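You operate a simulated robot arm through the tools that you are given. There is no shell and no other tool. Be economical: measure what you need, move in short steps, check, and stop when the job is done.

Carry out the task below with a simulated robot arm. There is one attempt and no reset: what you move stays moved.

JOB
Dock the red mould, bolt it and blow it dry at the pressure marked on it.

It is judged by the outcome, as a careful person would: the job done as asked, and still so three seconds after it is handed in. It fails if anything else is knocked over, pushed out of place, dropped, spilled or broken.

ROBOT AND FRAMES
A 6-joint arm with a two-finger parallel gripper, fixed in place. Base frame: the origin is at the foot of the arm, x ahead of it, y to its left, z up; the work surface is at about z = 0.004. Units: m, degrees, N and s.
With the tool pointing down near the work surface it reaches from about 0.18 to 0.46 m from the base axis. Its first joint turns from -70.0 to 70.0 degrees. Payload 1.9 kg.
Tool frame: the origin (TCP) lies between the finger pads and is the grasp point; the fingertips stand 0.023 m ahead of it; z points along the fingers, y is the line along which they close. The gripper opens to 0.094 m. The fingers are 0.038 m wide and 0.01 m thick; the gripper's body (0.054 by 0.096 m) begins 0.039 m behind the TCP.
Orientation is that of the tool frame in the base frame, as a unit quaternion [x, y, z, w]. With the fingers straight down and closing along the base's y, the tool's x points along the base's -x, its y along +y and its z along -z.

CONTROLS
- The arm moves only by the tool apply_moves. Its argument "series" is a list that holds one entry, the list of rows, each a list of 7 numbers: the shift along the tool's x, y, z in units of 400 mm (1.0 is 400 mm), then the turn, a rotation vector about the tool's x, y, z in units of 45 degrees (1.0 is 45 degrees), then the finger opening in m, from 0 to 0.094. In form: [[[tx, ty, tz, wx, wy, wz, jaw], ...]]. A call has 1 to 8 rows; each row is the pose to reach, as a shift and turn from the pose commanded when the call began, along the tool's axes at that moment. A call with a number of a shift or a turn outside -1 to 1 is refused whole. Rows are played at 5 a second. More than 0.05 m and 8.6 degrees between two rows, or a gripper value outside its range, and nothing of the call is played. A pose out of reach is approached as far as the arm can. The call stops where the force on the tool passes 90 N (or 10 N more than at its start, if that is more) or the arm is blocked; 0.2 s more then pass. Each finger travels about 0.108 m/s and halts on what it meets, pressing with about 27 N; the grip force reading is that of the motor and also rises with nothing between the fingers. The clock runs only during rows and for 0.2 s after the last one: add rows that repeat a pose to give the fingers time. The reply holds the time, the measured pose of the TCP, the force on the tool along the base axes, the opening and the grip force, in the units named above and with some noise, and new pictures: "show" is both (left out), scene, wrist or none.
- Cameras (640 x 400 px; columns grow to the right, rows downward): "scene" is fixed at [0.0482, 0.3027, 0.434]; the picture's right is [-0.84, -0.54, 0.00], its down [-0.25, 0.40, -0.88] and it looks along [0.47, -0.74, -0.47] (base axes); focal length 214 px, centre (320, 200). "wrist" rides on the gripper at [0.086, 0.016, -0.075] in the tool frame; the picture's right is [-0.18, 0.98, 0.00], its down [-0.58, -0.11, -0.81] and it looks along [-0.79, -0.15, 0.59] (tool axes); focal length 243 px, centre (320, 200). There is no depth. A picture from a camera that has moved, and an enlarged one, comes with that camera's place and axes in the base frame and with its lens.
- close_up(camera, box): a new picture of the part [left, top, right, bottom] of that camera's present view, enlarged. No time passes.
- hand_in(): hands the job in; it is judged then, once.

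Work in short steps. Places have to be worked out from the pictures, the camera data and where the tool is seen: move nearer, look again, correct. Check each grasp and each placing, and mend what went wrong. You have 120 turns and 200 pictures in all, those below and enlarged ones among them. Open the gripper and draw the arm clear of the work before you hand the job in, unless the task says otherwise; then end with one line.

The tools are called after "Request:" as a command line: name --argument value ..., lists and objects as JSON in quotes. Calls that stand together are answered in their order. apply_moves: Moves the arm, as the interface text tells. Its arguments: {"type":"object","properties":{"series":{"type":"array","items":{"type":"array","items":{"type":"array","items":{"type":"number"}}}},"show":{"type":"string","enum":["both","scene","wrist","none"]}},"required":["series"]} The other tools are called the same way: close_up (camera, box) takes an enlarged picture of a part of a camera's view; hand_in () hands the job in.

At the start:

```text
time: 0.0
tool_pos: [0.2534, 0.1079, 0.3989]
tcp_rot: [0.0, 1.0, 0.001, 0.001]
wrist_force: [1.2, -0.4, -1.7]
gripper_width: 0.0942
finger_force: 0.0
```

scene: 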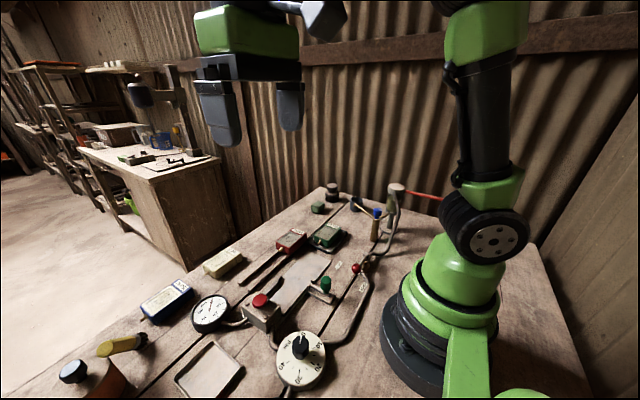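
wrist: 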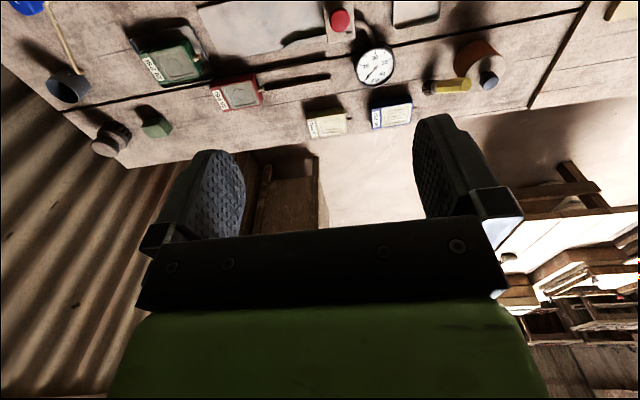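

The table holds several moulds, a gauge, a dial, a button and valves. I'll enlarge the key parts to understand them before moving.

Request:
close_up --camera "scene" --box '[180, 220, 380, 345]'

Request:
close_up --camera "scene" --box '[290, 170, 450, 270]'

Request:
close_up --camera "scene" --box '[50, 270, 370, 400]'

Request:
close_up --camera "wrist" --box '[120, 0, 440, 150]'

```text
3.20 times, centred on (280, 282) of scene
camera zoom: at [0.0482, 0.3027, 0.434], right [-0.84, -0.54, 0.0], down [-0.25, 0.4, -0.88], along [0.47, -0.74, -0.47], focal length 686 px, centre (448, -64)
```

zoom: 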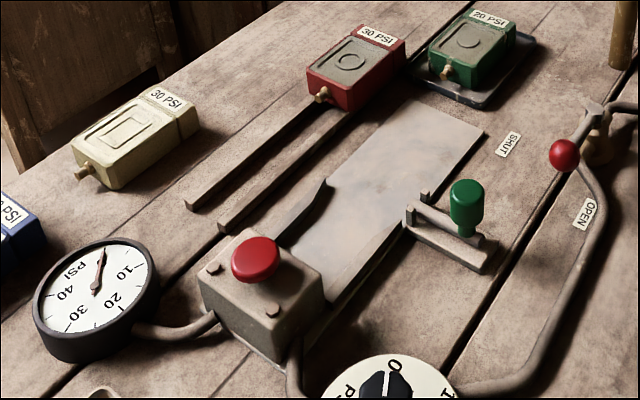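

```text
4.00 times, centred on (370, 220) of scene
camera zoom: at [0.0482, 0.3027, 0.434], right [-0.84, -0.54, 0.0], down [-0.25, 0.4, -0.88], along [0.47, -0.74, -0.47], focal length 858 px, centre (120, 120)
```

zoom: 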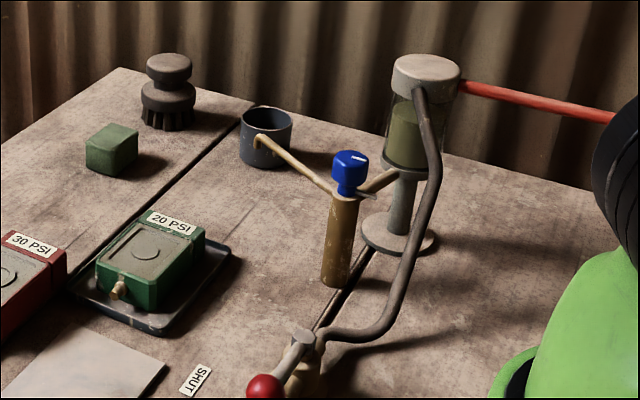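

```text
2.00 times, centred on (210, 335) of scene
camera zoom: at [0.0482, 0.3027, 0.434], right [-0.84, -0.54, 0.0], down [-0.25, 0.4, -0.88], along [0.47, -0.74, -0.47], focal length 429 px, centre (540, -70)
```

zoom: 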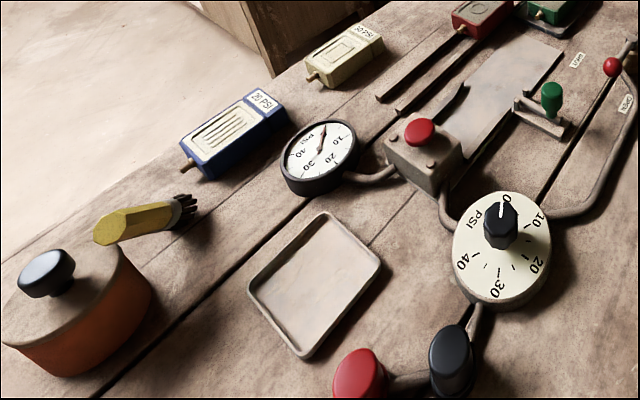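

```text
2.00 times, centred on (280, 75) of wrist
camera zoom: at [0.1676, 0.1248, 0.4733], right [0.18, 0.98, 0.0], down [0.58, -0.11, 0.81], along [0.79, -0.15, -0.59], focal length 485 px, centre (400, 450)
```

zoom: 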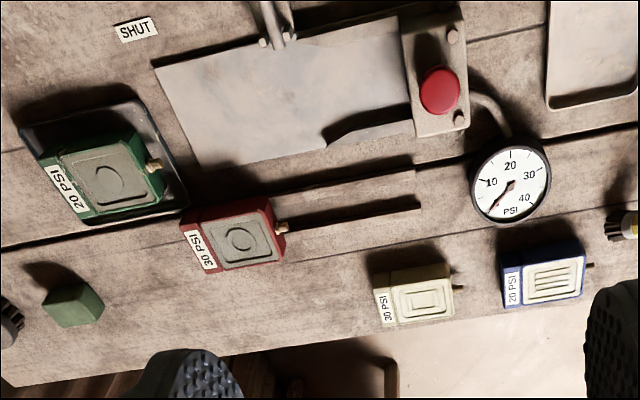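

The red mould is marked 30 PSI. I'll yaw the tool so its fingers close along x and the wrist camera looks along -y over the station.

Request:
apply_moves --series '[[[0, 0, 0, 0, 0, 0.1667, 0.09], [0, 0, 0, 0, 0, 0.3333, 0.09], [0, 0, 0, 0, 0, 0.5, 0.09], [0, 0, 0, 0, 0, 0.6667, 0.09], [0, 0, 0, 0, 0, 0.8333, 0.09], [0, 0, 0, 0, 0, 1, 0.09]]]' --show "none"

Request:
apply_moves --series '[[[0, 0, 0, 0, 0, 0.1667, 0.09], [0, 0, 0, 0, 0, 0.3333, 0.09], [0, 0, 0, 0, 0, 0.5, 0.09], [0, 0, 0, 0, 0, 0.6667, 0.09], [0, 0, 0, 0, 0, 0.8333, 0.09], [0, 0, 0, 0, 0, 1, 0.09]]]' --show "both"

```text
time: 1.4
tool_pos: [0.2549, 0.1097, 0.3993]
tcp_rot: [0.384, 0.923, 0.001, 0.0]
wrist_force: [0.1, 0.0, 0.6]
gripper_width: 0.0903
finger_force: 0.1
```

```text
time: 2.8
tool_pos: [0.2537, 0.1098, 0.3992]
tcp_rot: [0.707, 0.707, 0.001, -0.001]
wrist_force: [0.1, -0.7, -0.1]
gripper_width: 0.0901
finger_force: 0.1
camera wrist: at [0.2703, 0.1951, 0.4736], right [0.98, -0.19, 0.0], down [-0.11, -0.58, 0.81], along [-0.15, -0.79, -0.59], focal length 243 px, centre (320, 200)
```

scene: 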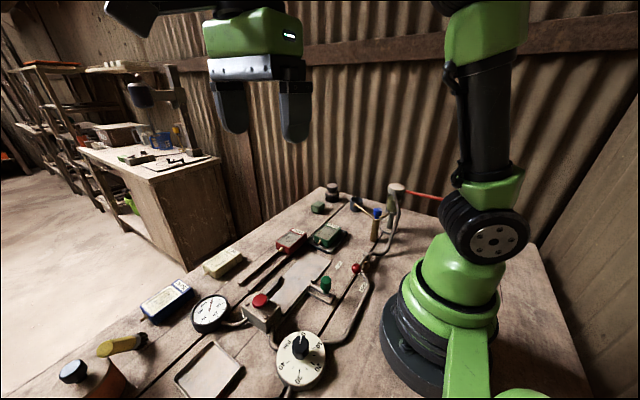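
wrist: 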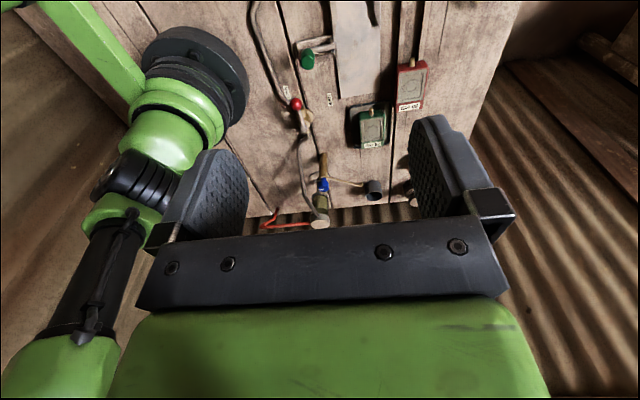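

I'll back off along +y so the camera sees the whole station.

Request:
apply_moves --series '[[[0.1, 0, 0, 0, 0, 0, 0.09], [0.2, 0, 0.05, 0, 0, 0, 0.09], [0.3, -0.05, 0.1, 0, 0, 0, 0.09], [0.35, -0.1, 0.15, 0, 0, 0, 0.09]]]' --show "wrist"

Request:
close_up --camera "wrist" --box '[150, 0, 470, 200]'

```text
time: 3.8
tool_pos: [0.2144, 0.2483, 0.3391]
tcp_rot: [0.708, 0.706, 0.0, -0.001]
wrist_force: [-0.1, -0.3, -0.5]
gripper_width: 0.0899
finger_force: 0.1
camera wrist: at [0.2305, 0.3348, 0.4136], right [0.98, -0.18, 0.0], down [-0.11, -0.58, 0.81], along [-0.15, -0.79, -0.59], focal length 243 px, centre (320, 200)
```

wrist: 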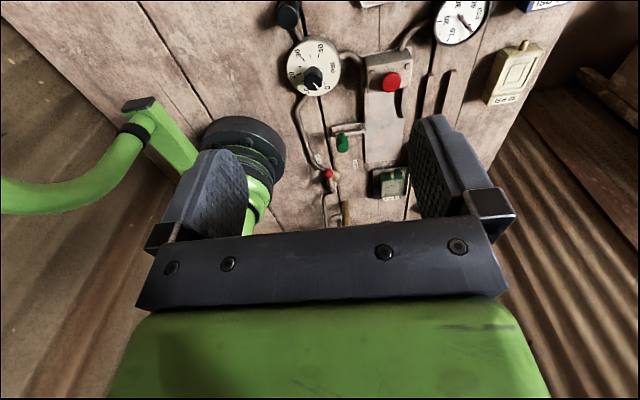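

```text
2.00 times, centred on (310, 100) of wrist
camera zoom: at [0.2305, 0.3348, 0.4136], right [0.98, -0.18, 0.0], down [-0.11, -0.58, 0.81], along [-0.15, -0.79, -0.59], focal length 485 px, centre (340, 400)
```

zoom: 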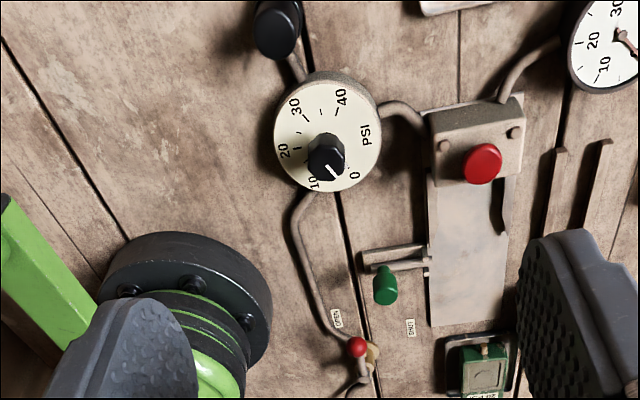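

Next a nearer view of bolt, lever and red mould.

Request:
apply_moves --series '[[[-0.1, 0, 0, 0, 0, 0, 0.09], [-0.2, 0.03, 0.05, 0, 0, 0, 0.09], [-0.28, 0.08, 0.12, 0, 0, 0, 0.09], [-0.36, 0.1, 0.2, 0, 0, 0, 0.09]]]' --show "wrist"

Request:
close_up --camera "wrist" --box '[180, 0, 500, 200]'

```text
time: 4.8
tool_pos: [0.2543, 0.1029, 0.2601]
tcp_rot: [0.707, 0.707, 0.002, -0.001]
wrist_force: [0.7, 0.9, 0.5]
gripper_width: 0.0898
finger_force: 0.0
camera wrist: at [0.271, 0.1901, 0.3345], right [0.98, -0.18, 0.0], down [-0.11, -0.58, 0.8], along [-0.15, -0.79, -0.59], focal length 243 px, centre (320, 200)
```

wrist: 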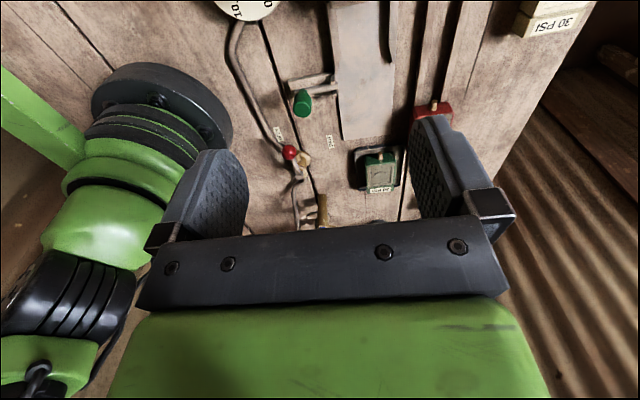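

```text
2.00 times, centred on (340, 100) of wrist
camera zoom: at [0.271, 0.1901, 0.3345], right [0.98, -0.18, 0.0], down [-0.11, -0.58, 0.8], along [-0.15, -0.79, -0.59], focal length 485 px, centre (280, 400)
```

zoom: 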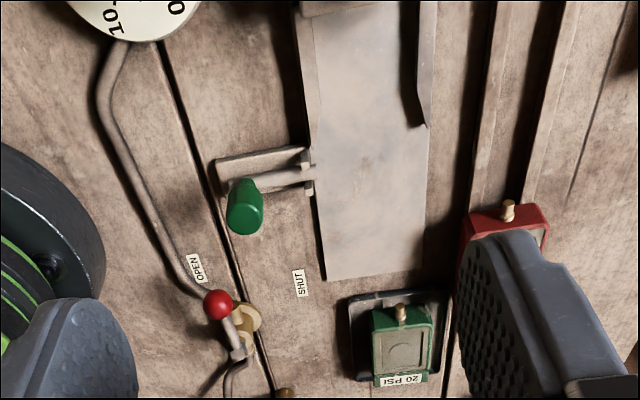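

The lever ball is near (0.175,-0.056,0.052). I go lower to see the valve and bolt in detail.

Request:
apply_moves --series '[[[-0.1, -0.03, 0.08, 0, 0, 0, 0.09], [-0.18, -0.06, 0.16, 0, 0, 0, 0.09], [-0.25, -0.1, 0.24, 0, 0, 0, 0.09]]]' --show "wrist"

Request:
close_up --camera "wrist" --box '[180, 0, 500, 200]'

Request:
close_up --camera "scene" --box '[290, 230, 400, 310]'

```text
refused: row 1 steps farther than a row can; nothing moved
```

```text
2.00 times, centred on (340, 100) of wrist
camera zoom: at [0.271, 0.1901, 0.3345], right [0.98, -0.18, 0.0], down [-0.11, -0.58, 0.8], along [-0.15, -0.79, -0.59], focal length 485 px, centre (280, 400)
```

zoom: 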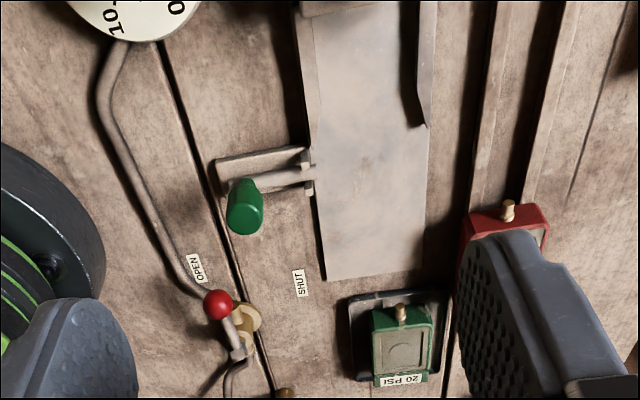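

```text
5.00 times, centred on (345, 270) of scene
camera zoom: at [0.0482, 0.3027, 0.434], right [-0.84, -0.54, 0.0], down [-0.25, 0.4, -0.88], along [0.47, -0.74, -0.47], focal length 1072 px, centre (195, -150)
```

zoom: 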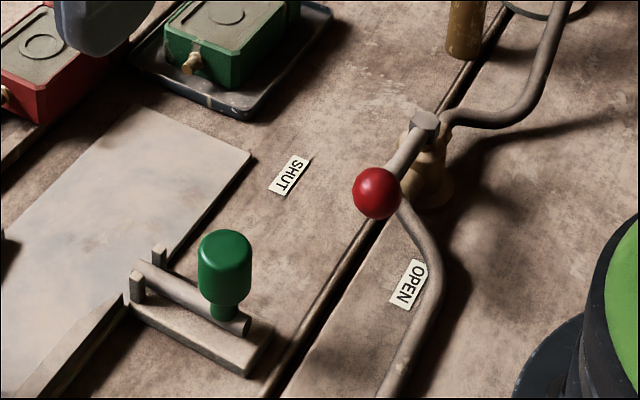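

Same move with smaller steps.

Request:
apply_moves --series '[[[-0.07, -0.03, 0.07, 0, 0, 0, 0.09], [-0.14, -0.06, 0.14, 0, 0, 0, 0.09], [-0.2, -0.08, 0.2, 0, 0, 0, 0.09], [-0.25, -0.1, 0.26, 0, 0, 0, 0.09]]]' --show "wrist"

Request:
close_up --camera "wrist" --box '[180, 0, 500, 200]'

```text
time: 5.8
tool_pos: [0.2143, 0.0054, 0.1556]
tcp_rot: [0.708, 0.706, 0.001, 0.0]
wrist_force: [0.1, -0.7, -0.3]
gripper_width: 0.09
finger_force: 0.1
camera wrist: at [0.2313, 0.0921, 0.2312], right [0.98, -0.18, 0.0], down [-0.11, -0.58, 0.81], along [-0.15, -0.79, -0.59], focal length 243 px, centre (320, 200)
```

wrist: 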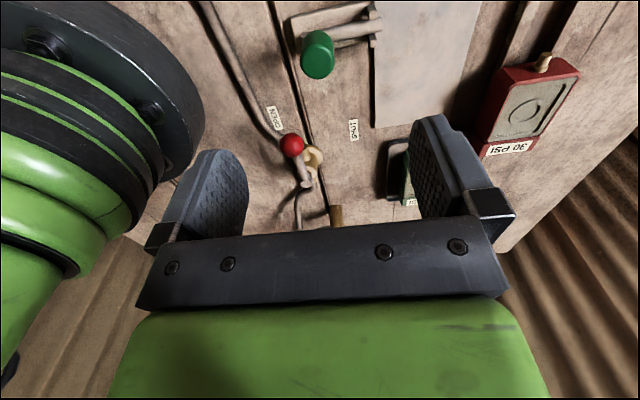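

```text
2.00 times, centred on (340, 100) of wrist
camera zoom: at [0.2313, 0.0921, 0.2312], right [0.98, -0.18, 0.0], down [-0.11, -0.58, 0.81], along [-0.15, -0.79, -0.59], focal length 485 px, centre (280, 400)
```

zoom: 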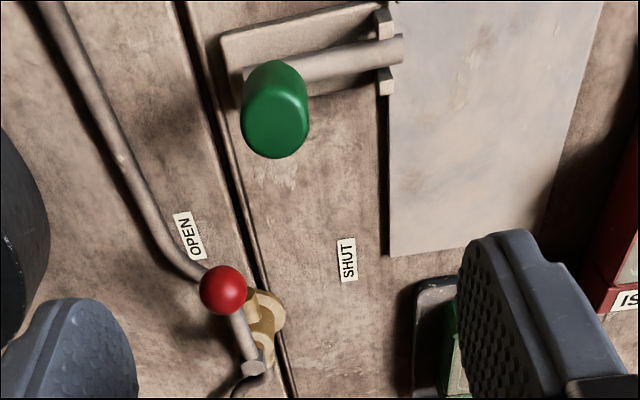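

The valve pivots near (0.177,-0.11), and the lever currently lies about along +y, near OPEN. The dock pocket spans x≈0.262–0.325 and faces the block at y≈0.113. Next I'll look at the red mould from above it.

Request:
apply_moves --series '[[[-0.03, 0.1, 0, 0, 0, 0, 0.09], [-0.06, 0.2, 0, 0, 0, 0, 0.09], [-0.1, 0.3, 0, 0, 0, 0, 0.09], [-0.13, 0.4, 0, 0, 0, 0, 0.09], [-0.15, 0.43, 0, 0, 0, 0, 0.09]]]' --show "both"

Request:
close_up --camera "wrist" --box '[160, 0, 480, 200]'

```text
time: 7.0
tool_pos: [0.3867, -0.0535, 0.1562]
tcp_rot: [0.707, 0.707, 0.0, -0.001]
wrist_force: [-0.7, 0.1, -0.8]
gripper_width: 0.0899
finger_force: 0.0
camera wrist: at [0.404, 0.0325, 0.2311], right [0.98, -0.18, 0.0], down [-0.11, -0.58, 0.8], along [-0.15, -0.79, -0.59], focal length 243 px, centre (320, 200)
```

scene: 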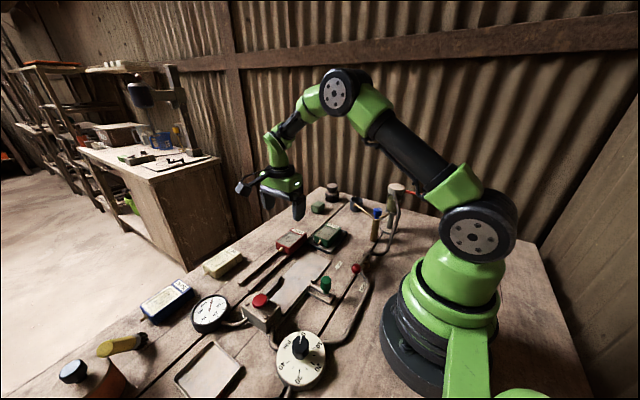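
wrist: 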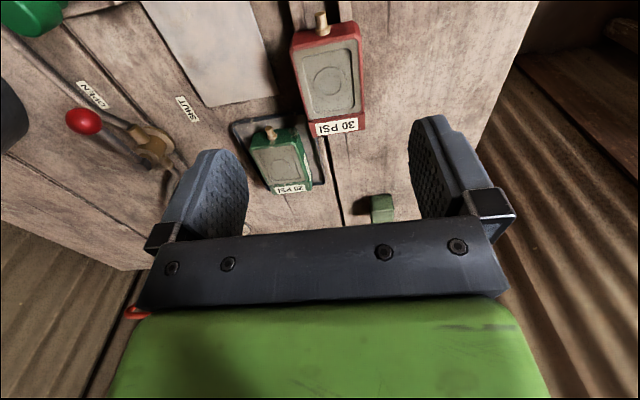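

```text
2.00 times, centred on (320, 100) of wrist
camera zoom: at [0.404, 0.0325, 0.2311], right [0.98, -0.18, 0.0], down [-0.11, -0.58, 0.8], along [-0.15, -0.79, -0.59], focal length 485 px, centre (320, 400)
```

zoom: 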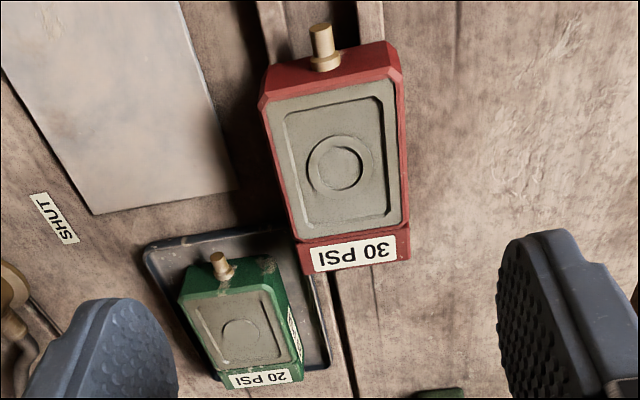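

Mould centre is ≈(0.393,-0.076), top z≈0.04, about 0.049 wide and 0.08 long. I'll check its base and the rails in closeups.

Request:
close_up --camera "scene" --box '[230, 220, 350, 295]'

Request:
close_up --camera "scene" --box '[230, 270, 360, 400]'

```text
5.33 times, centred on (290, 258) of scene
camera zoom: at [0.0482, 0.3027, 0.434], right [-0.84, -0.54, 0.0], down [-0.25, 0.4, -0.88], along [0.47, -0.74, -0.47], focal length 1144 px, centre (480, -107)
```

zoom: 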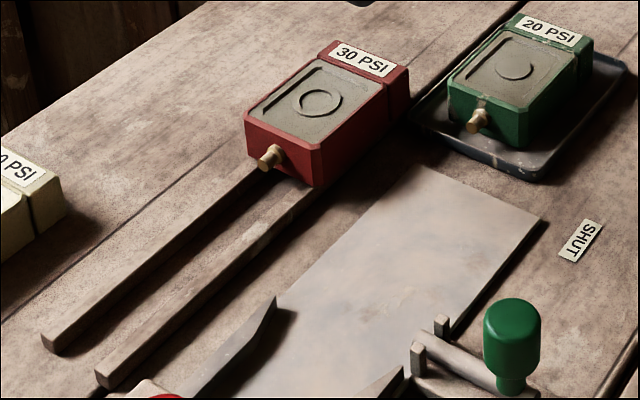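

```text
3.08 times, centred on (295, 335) of scene
camera zoom: at [0.0482, 0.3027, 0.434], right [-0.84, -0.54, 0.0], down [-0.25, 0.4, -0.88], along [0.47, -0.74, -0.47], focal length 660 px, centre (397, -215)
```

zoom: 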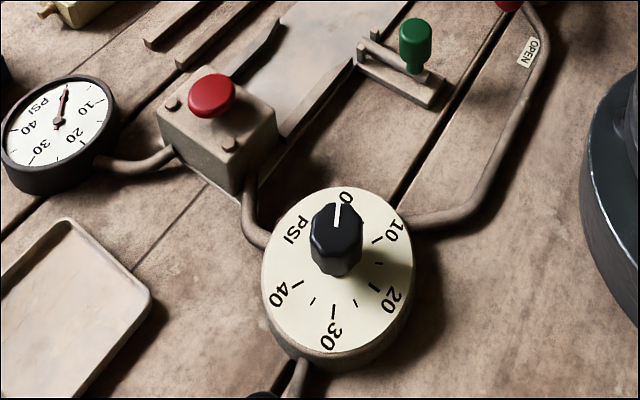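

The mould rests on drying rails with top at ≈0.04. I'll descend to grasp at TCP z≈0.04, y≈-0.073, clear of the green tray.

Request:
apply_moves --series '[[[-0.049, 0.016, 0.1, 0, 0, 0, 0.085], [-0.049, 0.016, 0.2, 0, 0, 0, 0.08], [-0.049, 0.016, 0.26, 0, 0, 0, 0.08], [-0.049, 0.016, 0.291, 0, 0, 0, 0.08], [-0.049, 0.016, 0.291, 0, 0, 0, 0.08]]]' --show "both"

Request:
close_up --camera "scene" --box '[230, 190, 350, 265]'

```text
time: 8.2
tool_pos: [0.392, -0.073, 0.0381]
tcp_rot: [0.707, 0.707, 0.001, 0.0]
wrist_force: [-1.2, -0.5, 0.3]
gripper_width: 0.0801
finger_force: 0.1
camera wrist: at [0.4087, 0.0128, 0.1125], right [0.98, -0.18, 0.0], down [-0.11, -0.58, 0.81], along [-0.15, -0.79, -0.59], focal length 243 px, centre (320, 200)
```

scene: 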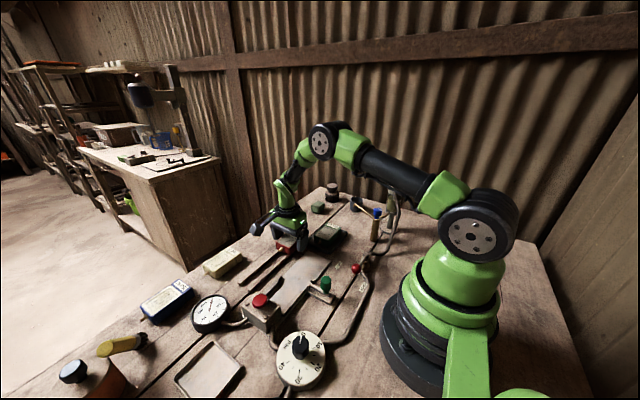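
wrist: 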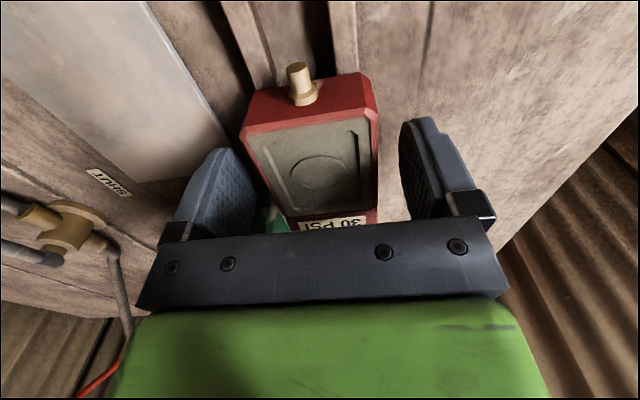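

```text
5.33 times, centred on (290, 228) of scene
camera zoom: at [0.0482, 0.3027, 0.434], right [-0.84, -0.54, 0.0], down [-0.25, 0.4, -0.88], along [0.47, -0.74, -0.47], focal length 1144 px, centre (480, 53)
```

zoom: 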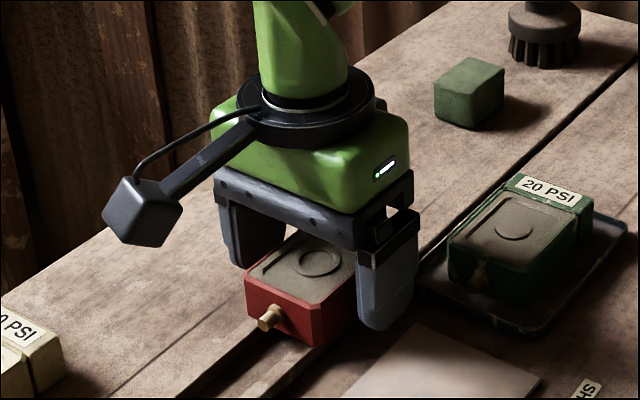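

The fingers straddle the mould; closing, then lifting slightly.

Request:
apply_moves --series '[[[0, 0, 0, 0, 0, 0, 0.04], [0, 0, 0, 0, 0, 0, 0.03], [0, 0, 0, 0, 0, 0, 0.03], [0, 0, -0.05, 0, 0, 0, 0.03], [0, 0, -0.1, 0, 0, 0, 0.03]]]' --show "both"

Request:
close_up --camera "scene" --box '[230, 190, 350, 265]'

```text
time: 9.4
tool_pos: [0.3921, -0.0719, 0.0776]
tcp_rot: [0.707, 0.708, 0.001, -0.002]
wrist_force: [-0.5, 0.7, -3.0]
gripper_width: 0.0538
finger_force: 27.1
camera wrist: at [0.4088, 0.0126, 0.1525], right [0.98, -0.18, 0.0], down [-0.11, -0.58, 0.81], along [-0.15, -0.79, -0.59], focal length 243 px, centre (320, 200)
```

scene: 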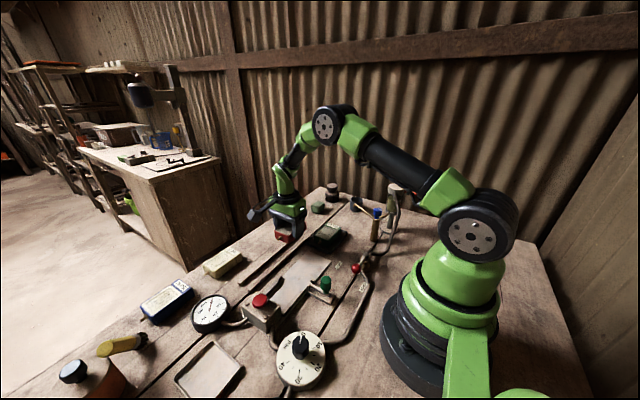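
wrist: 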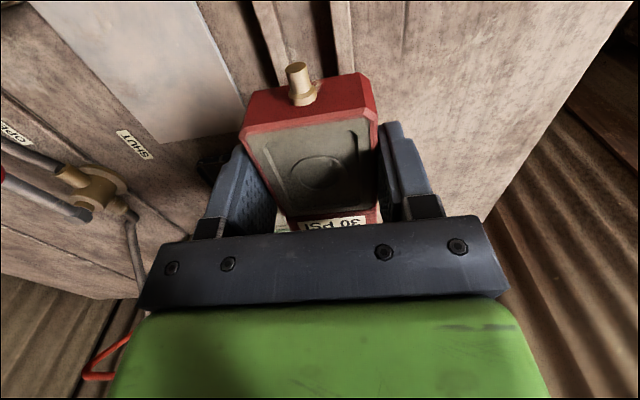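

```text
5.33 times, centred on (290, 228) of scene
camera zoom: at [0.0482, 0.3027, 0.434], right [-0.84, -0.54, 0.0], down [-0.25, 0.4, -0.88], along [0.47, -0.74, -0.47], focal length 1144 px, centre (480, 53)
```

zoom: 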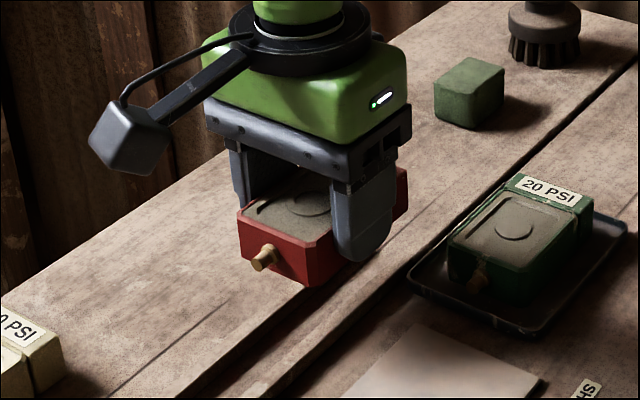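

Grip is firm at 0.0538 m. I carry the mould over the plate to x≈0.294, y≈-0.03, behind the fences.

Request:
apply_moves --series '[[[0.02, -0.08, 0, 0, 0, 0, 0.03], [0.05, -0.16, 0, 0, 0, 0, 0.03], [0.1, -0.245, 0, 0, 0, 0, 0.03], [0.1, -0.245, 0.05, 0, 0, 0, 0.03], [0.1, -0.245, 0.09, 0, 0, 0, 0.03], [0.1, -0.245, 0.09, 0, 0, 0, 0.03]]]' --show "both"

Request:
close_up --camera "scene" --box '[220, 210, 370, 310]'

```text
time: 10.8
tool_pos: [0.2956, -0.0345, 0.0419]
tcp_rot: [0.707, 0.707, 0.001, -0.001]
wrist_force: [0.0, -0.1, -3.0]
gripper_width: 0.0539
finger_force: 26.8
camera wrist: at [0.3103, 0.0519, 0.1154], right [0.98, -0.18, 0.0], down [-0.11, -0.58, 0.81], along [-0.15, -0.79, -0.59], focal length 243 px, centre (320, 200)
```

scene: 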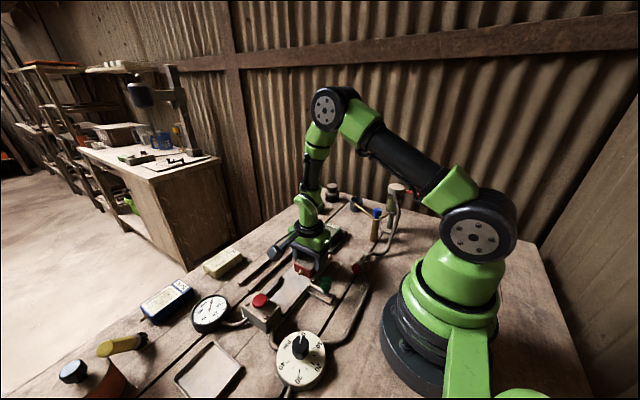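
wrist: 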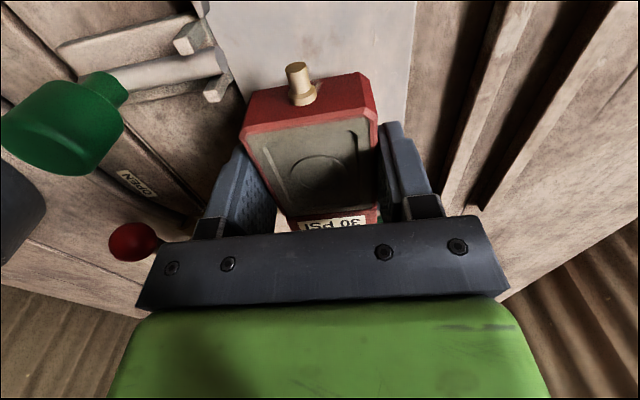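

```text
4.00 times, centred on (295, 260) of scene
camera zoom: at [0.0482, 0.3027, 0.434], right [-0.84, -0.54, 0.0], down [-0.25, 0.4, -0.88], along [0.47, -0.74, -0.47], focal length 858 px, centre (420, -40)
```

zoom: 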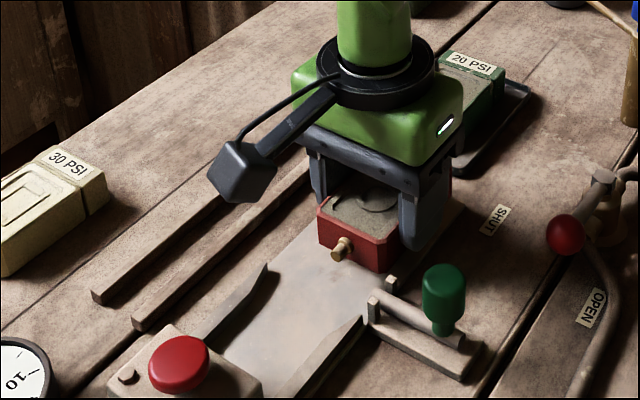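

The mould hangs above the plate, aligned. Lowering in small steps until contact.

Request:
apply_moves --series '[[[0, 0, 0.008, 0, 0, 0, 0.03], [0, 0, 0.015, 0, 0, 0, 0.03], [0, 0, 0.02, 0, 0, 0, 0.03], [0, 0, 0.02, 0, 0, 0, 0.03]]]' --show "scene"

Request:
close_up --camera "scene" --box '[270, 230, 370, 300]'

```text
time: 11.8
tool_pos: [0.2947, -0.0335, 0.0339]
tcp_rot: [0.707, 0.708, 0.0, -0.001]
wrist_force: [0.0, 0.5, -2.3]
gripper_width: 0.0538
finger_force: 26.9
```

scene: 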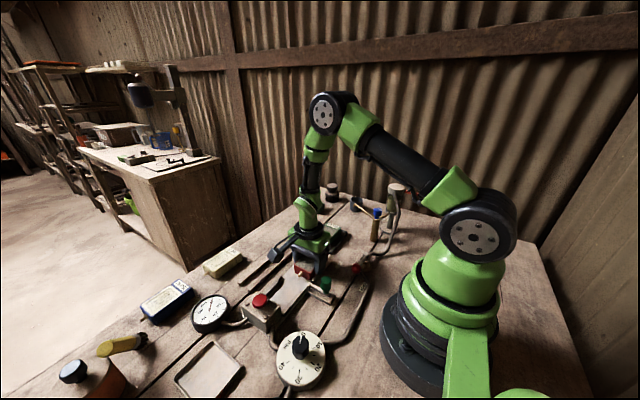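

```text
5.71 times, centred on (320, 265) of scene
camera zoom: at [0.0482, 0.3027, 0.434], right [-0.84, -0.54, 0.0], down [-0.25, 0.4, -0.88], along [0.47, -0.74, -0.47], focal length 1226 px, centre (320, -171)
```

zoom: 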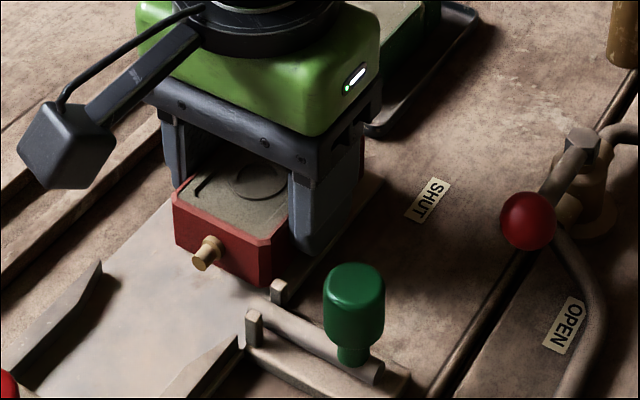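

Not yet in contact; a couple of millimetres more at a time.

Request:
apply_moves --series '[[[0, 0, 0.004, 0, 0, 0, 0.03], [0, 0, 0.008, 0, 0, 0, 0.03]]]' --show "none"

Request:
apply_moves --series '[[[0, 0, 0.003, 0, 0, 0, 0.03], [0, 0, 0.003, 0, 0, 0, 0.03]]]' --show "none"

```text
time: 12.4
tool_pos: [0.2956, -0.0345, 0.031]
tcp_rot: [0.707, 0.707, 0.001, 0.0]
wrist_force: [-5.5, -2.3, 17.9]
gripper_width: 0.0537
finger_force: 27.3
```

```text
time: 13.0
tool_pos: [0.295, -0.0344, 0.0301]
tcp_rot: [0.707, 0.707, 0.001, -0.001]
wrist_force: [-5.6, -1.0, 18.1]
gripper_width: 0.0538
finger_force: 26.6
```

Contact. Release, rise, and look.

Request:
apply_moves --series '[[[0, 0, -0.005, 0, 0, 0, 0.06], [0, 0, -0.005, 0, 0, 0, 0.07], [0, 0, -0.09, 0, 0, 0, 0.07], [-0.05, 0, -0.17, 0, 0, 0, 0.07], [-0.15, 0, -0.17, 0, 0, 0, 0.03], [-0.2, 0, -0.17, 0, 0, 0, 0.024]]]' --show "both"

Request:
close_up --camera "scene" --box '[230, 220, 370, 310]'

Request:
close_up --camera "wrist" --box '[160, 0, 480, 200]'

```text
time: 14.4
tool_pos: [0.2962, -0.115, 0.0981]
tcp_rot: [0.707, 0.707, 0.001, 0.0]
wrist_force: [0.4, 0.0, -1.1]
gripper_width: 0.024
finger_force: 0.1
camera wrist: at [0.3129, -0.0287, 0.1718], right [0.98, -0.18, 0.0], down [-0.11, -0.58, 0.81], along [-0.15, -0.79, -0.59], focal length 243 px, centre (320, 200)
```

scene: 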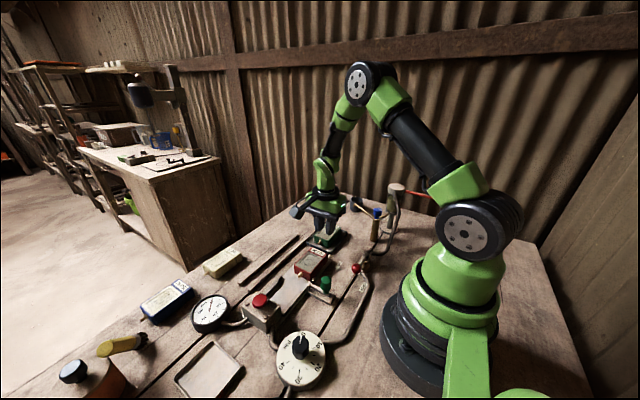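
wrist: 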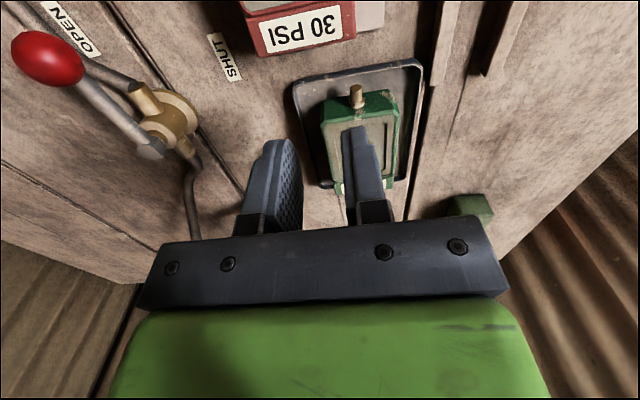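

```text
4.44 times, centred on (300, 265) of scene
camera zoom: at [0.0482, 0.3027, 0.434], right [-0.84, -0.54, 0.0], down [-0.25, 0.4, -0.88], along [0.47, -0.74, -0.47], focal length 953 px, centre (409, -89)
```

zoom: 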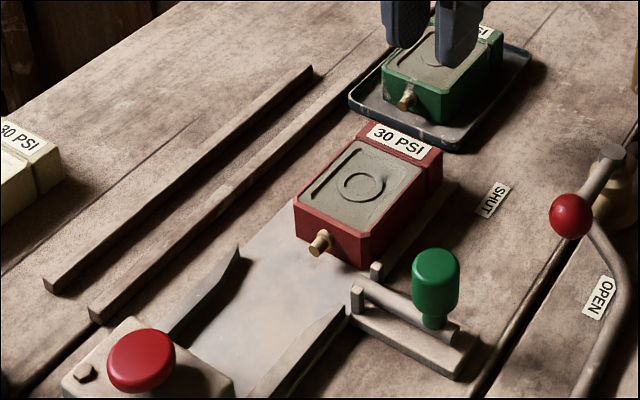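

```text
2.00 times, centred on (320, 100) of wrist
camera zoom: at [0.3129, -0.0287, 0.1718], right [0.98, -0.18, 0.0], down [-0.11, -0.58, 0.81], along [-0.15, -0.79, -0.59], focal length 485 px, centre (320, 400)
```

zoom: 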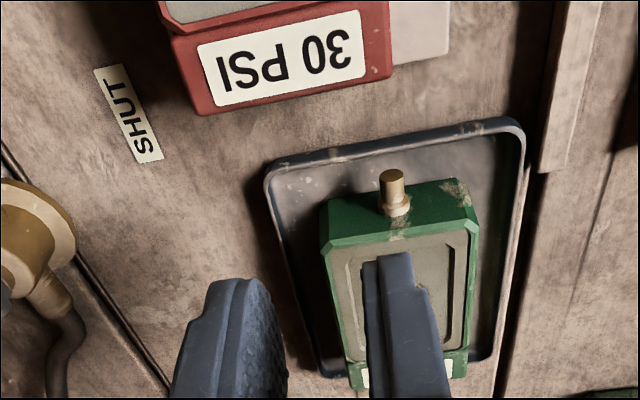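

The mould sits squarely, but the green tray (front edge y≈-0.107) leaves too little room behind it. I'll re-grasp the red mould near its rear and slide it forward about 45 mm on the plate.

Request:
apply_moves --series '[[[0.06, -0.003, 0, 0, 0, 0, 0.05], [0.1175, -0.003, 0, 0, 0, 0, 0.075], [0.1175, -0.003, 0.08, 0, 0, 0, 0.075], [0.1175, -0.003, 0.14, 0, 0, 0, 0.075], [0.1175, -0.003, 0.16, 0, 0, 0, 0.075], [0.1175, -0.003, 0.16, 0, 0, 0, 0.04], [0.1175, -0.003, 0.16, 0, 0, 0, 0.04]]]' --show "both"

Request:
close_up --camera "scene" --box '[230, 220, 370, 310]'

```text
time: 16.0
tool_pos: [0.2952, -0.0673, 0.0335]
tcp_rot: [0.707, 0.707, 0.0, -0.001]
wrist_force: [0.2, 0.7, -0.3]
gripper_width: 0.0538
finger_force: 26.9
camera wrist: at [0.3111, 0.0194, 0.1079], right [0.98, -0.18, 0.0], down [-0.11, -0.58, 0.81], along [-0.15, -0.79, -0.59], focal length 243 px, centre (320, 200)
```

scene: 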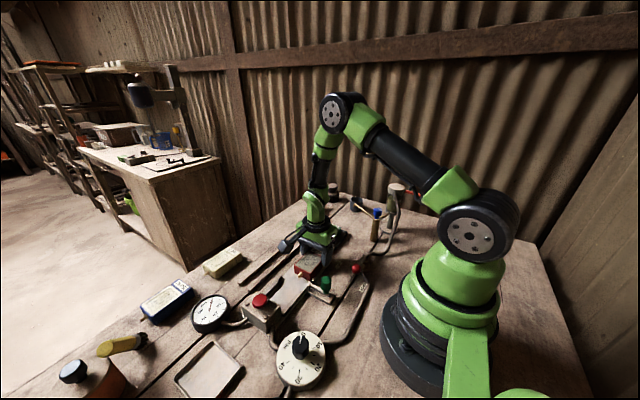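
wrist: 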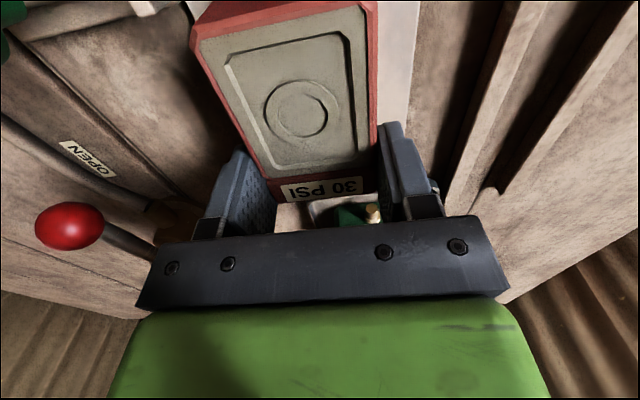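

```text
4.44 times, centred on (300, 265) of scene
camera zoom: at [0.0482, 0.3027, 0.434], right [-0.84, -0.54, 0.0], down [-0.25, 0.4, -0.88], along [0.47, -0.74, -0.47], focal length 953 px, centre (409, -89)
```

zoom: 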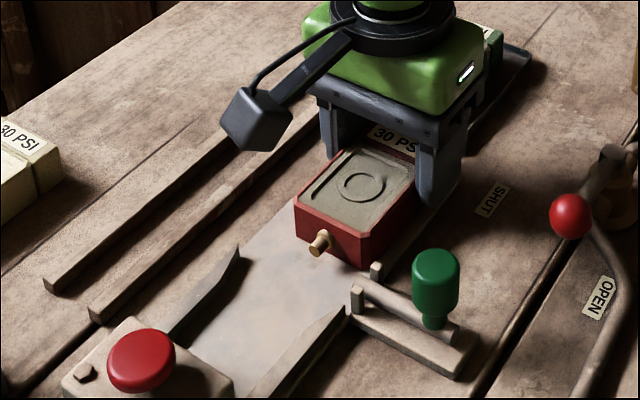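

Grasped at the rear. Sliding forward 42 mm, staying short of the bolt's posts.

Request:
apply_moves --series '[[[0.035, 0, 0, 0, 0, 0, 0.04], [0.07, 0, 0, 0, 0, 0, 0.04], [0.105, 0, 0, 0, 0, 0, 0.04], [0.105, 0, 0, 0, 0, 0, 0.04]]]' --show "scene"

Request:
close_up --camera "scene" --box '[230, 230, 370, 320]'

```text
time: 17.0
tool_pos: [0.2946, -0.0239, 0.0337]
tcp_rot: [0.708, 0.707, 0.001, 0.0]
wrist_force: [16.9, -5.8, -0.4]
gripper_width: 0.054
finger_force: 27.1
```

scene: 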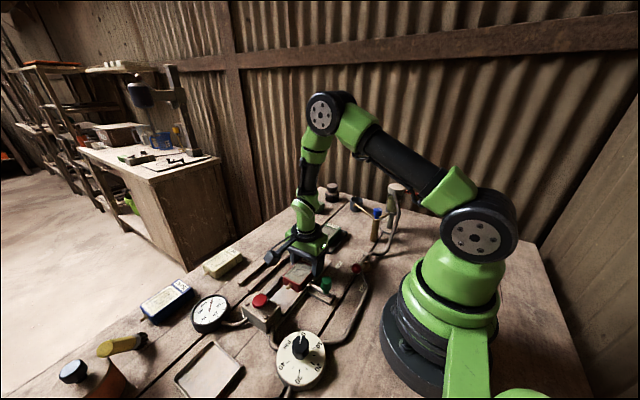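

```text
4.44 times, centred on (300, 275) of scene
camera zoom: at [0.0482, 0.3027, 0.434], right [-0.84, -0.54, 0.0], down [-0.25, 0.4, -0.88], along [0.47, -0.74, -0.47], focal length 953 px, centre (409, -133)
```

zoom: 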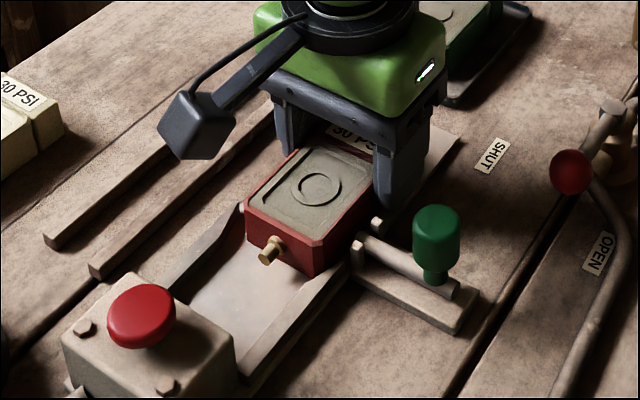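

Slight side force shows the mould touching the left flare. I nudge 2 mm in +x, release, rise and go behind it.

Request:
apply_moves --series '[[[0, 0.005, 0, 0, 0, 0, 0.04], [0, 0.005, -0.003, 0, 0, 0, 0.065], [0, 0.005, -0.003, 0, 0, 0, 0.075], [0, 0.005, -0.1, 0, 0, 0, 0.075], [-0.06, 0.005, -0.12, 0, 0, 0, 0.05], [-0.125, 0.005, -0.12, 0, 0, 0, 0.026]]]' --show "both"

Request:
close_up --camera "scene" --box '[230, 230, 370, 320]'

Request:
close_up --camera "wrist" --box '[160, 0, 480, 200]'

```text
time: 18.4
tool_pos: [0.2953, -0.0731, 0.0827]
tcp_rot: [0.707, 0.707, 0.0, -0.001]
wrist_force: [-0.5, -1.2, 0.1]
gripper_width: 0.0259
finger_force: 0.0
camera wrist: at [0.3119, 0.0116, 0.156], right [0.98, -0.18, 0.0], down [-0.11, -0.58, 0.81], along [-0.15, -0.79, -0.59], focal length 243 px, centre (320, 200)
```

scene: 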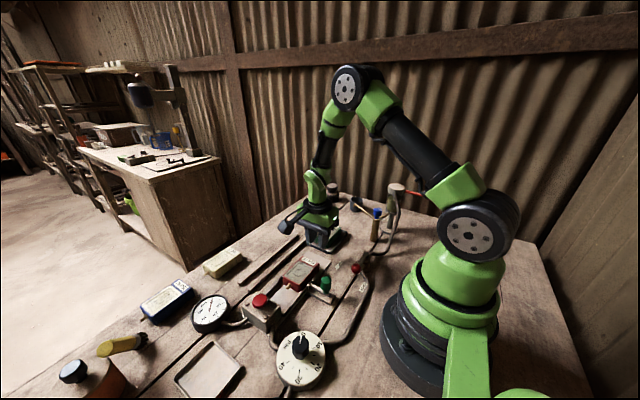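
wrist: 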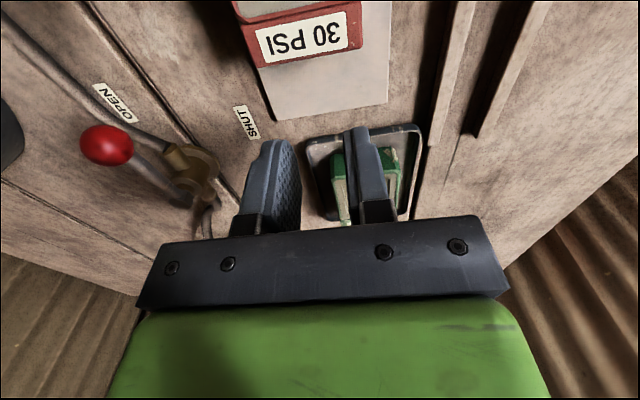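

```text
4.44 times, centred on (300, 275) of scene
camera zoom: at [0.0482, 0.3027, 0.434], right [-0.84, -0.54, 0.0], down [-0.25, 0.4, -0.88], along [0.47, -0.74, -0.47], focal length 953 px, centre (409, -133)
```

zoom: 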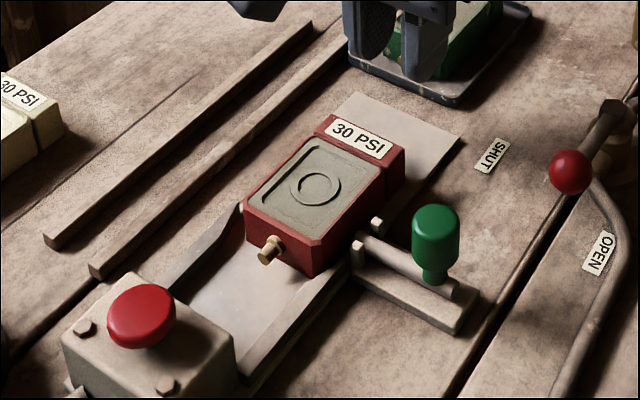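

```text
2.00 times, centred on (320, 100) of wrist
camera zoom: at [0.3119, 0.0116, 0.156], right [0.98, -0.18, 0.0], down [-0.11, -0.58, 0.81], along [-0.15, -0.79, -0.59], focal length 485 px, centre (320, 400)
```

zoom: 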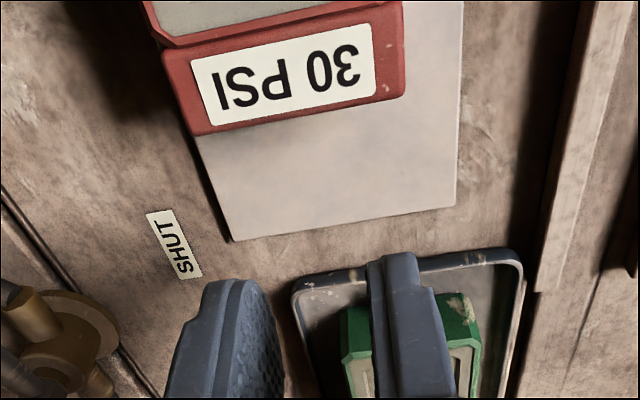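

Descend behind the mould (rear face y≈-0.05) with fingers at 26 mm and start pushing toward the block.

Request:
apply_moves --series '[[[-0.004, 0, 0.08, 0, 0, 0, 0.026], [-0.004, 0, 0.12, 0, 0, 0, 0.026], [0.02, 0, 0.12, 0, 0, 0, 0.026], [0.05, 0, 0.12, 0, 0, 0, 0.026], [0.08, 0, 0.12, 0, 0, 0, 0.026], [0.11, 0, 0.12, 0, 0, 0, 0.026], [0.11, 0, 0.12, 0, 0, 0, 0.026]]]' --show "both"

Request:
close_up --camera "scene" --box '[230, 230, 370, 320]'

```text
time: 20.0
tool_pos: [0.2955, -0.0299, 0.0334]
tcp_rot: [0.707, 0.707, 0.0, -0.001]
wrist_force: [0.0, -0.1, -0.1]
gripper_width: 0.0261
finger_force: 0.0
camera wrist: at [0.3116, 0.0556, 0.1085], right [0.98, -0.18, 0.0], down [-0.11, -0.58, 0.81], along [-0.15, -0.79, -0.59], focal length 243 px, centre (320, 200)
```

scene: 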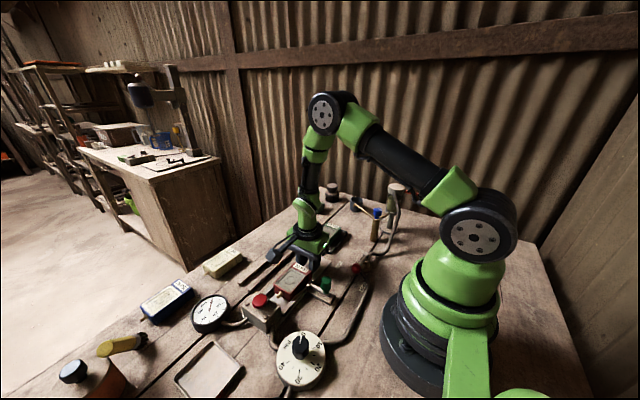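
wrist: 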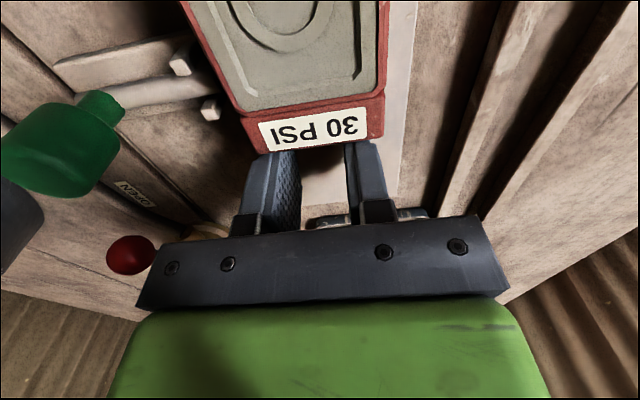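

```text
4.44 times, centred on (300, 275) of scene
camera zoom: at [0.0482, 0.3027, 0.434], right [-0.84, -0.54, 0.0], down [-0.25, 0.4, -0.88], along [0.47, -0.74, -0.47], focal length 953 px, centre (409, -133)
```

zoom: 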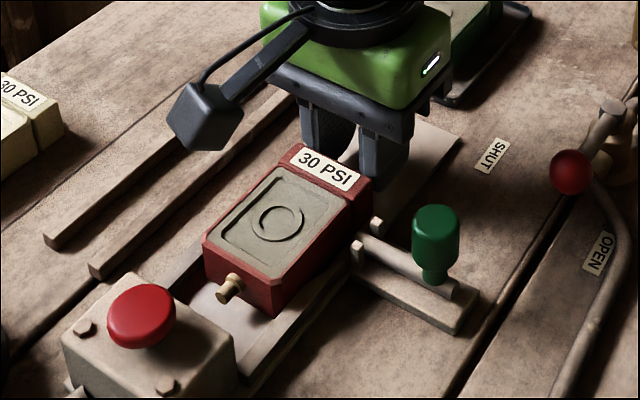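

It slides straight in. Continue pushing about 22 mm, then slow.

Request:
apply_moves --series '[[[0.025, 0, 0, 0, 0, 0, 0.026], [0.05, 0, 0, 0, 0, 0, 0.026], [0.055, 0, 0, 0, 0, 0, 0.026], [0.055, 0, 0, 0, 0, 0, 0.026]]]' --show "both"

Request:
close_up --camera "scene" --box '[230, 230, 370, 320]'

```text
time: 21.0
tool_pos: [0.2957, -0.0088, 0.0342]
tcp_rot: [0.707, 0.707, 0.0, -0.001]
wrist_force: [-0.5, -0.9, 0.3]
gripper_width: 0.0262
finger_force: 0.0
camera wrist: at [0.3119, 0.0773, 0.1083], right [0.98, -0.18, 0.0], down [-0.11, -0.58, 0.81], along [-0.15, -0.79, -0.59], focal length 243 px, centre (320, 200)
```

scene: 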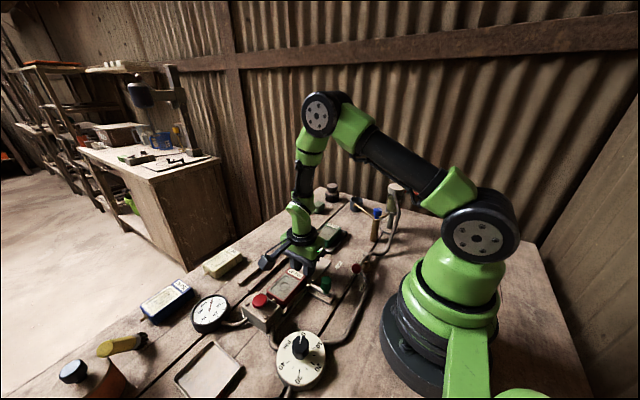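
wrist: 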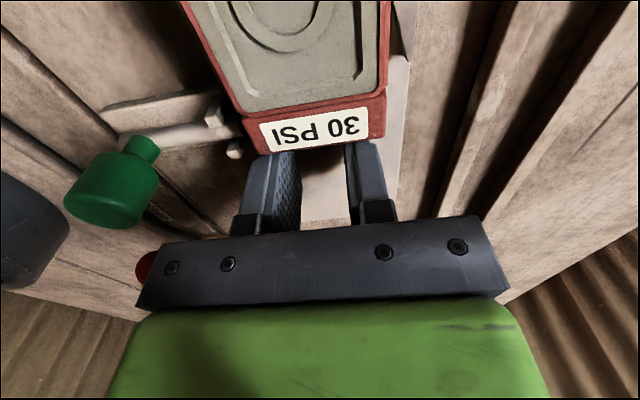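

```text
4.44 times, centred on (300, 275) of scene
camera zoom: at [0.0482, 0.3027, 0.434], right [-0.84, -0.54, 0.0], down [-0.25, 0.4, -0.88], along [0.47, -0.74, -0.47], focal length 953 px, centre (409, -133)
```

zoom: 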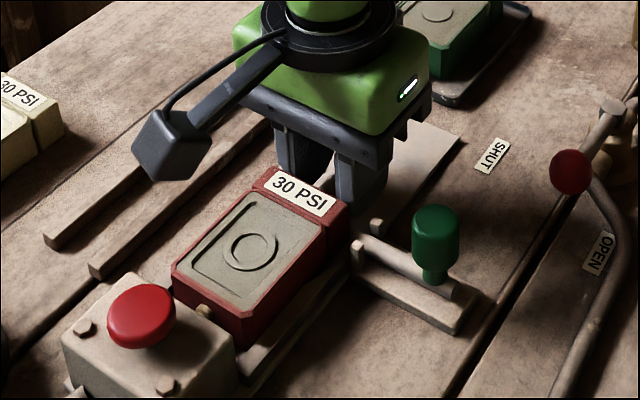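

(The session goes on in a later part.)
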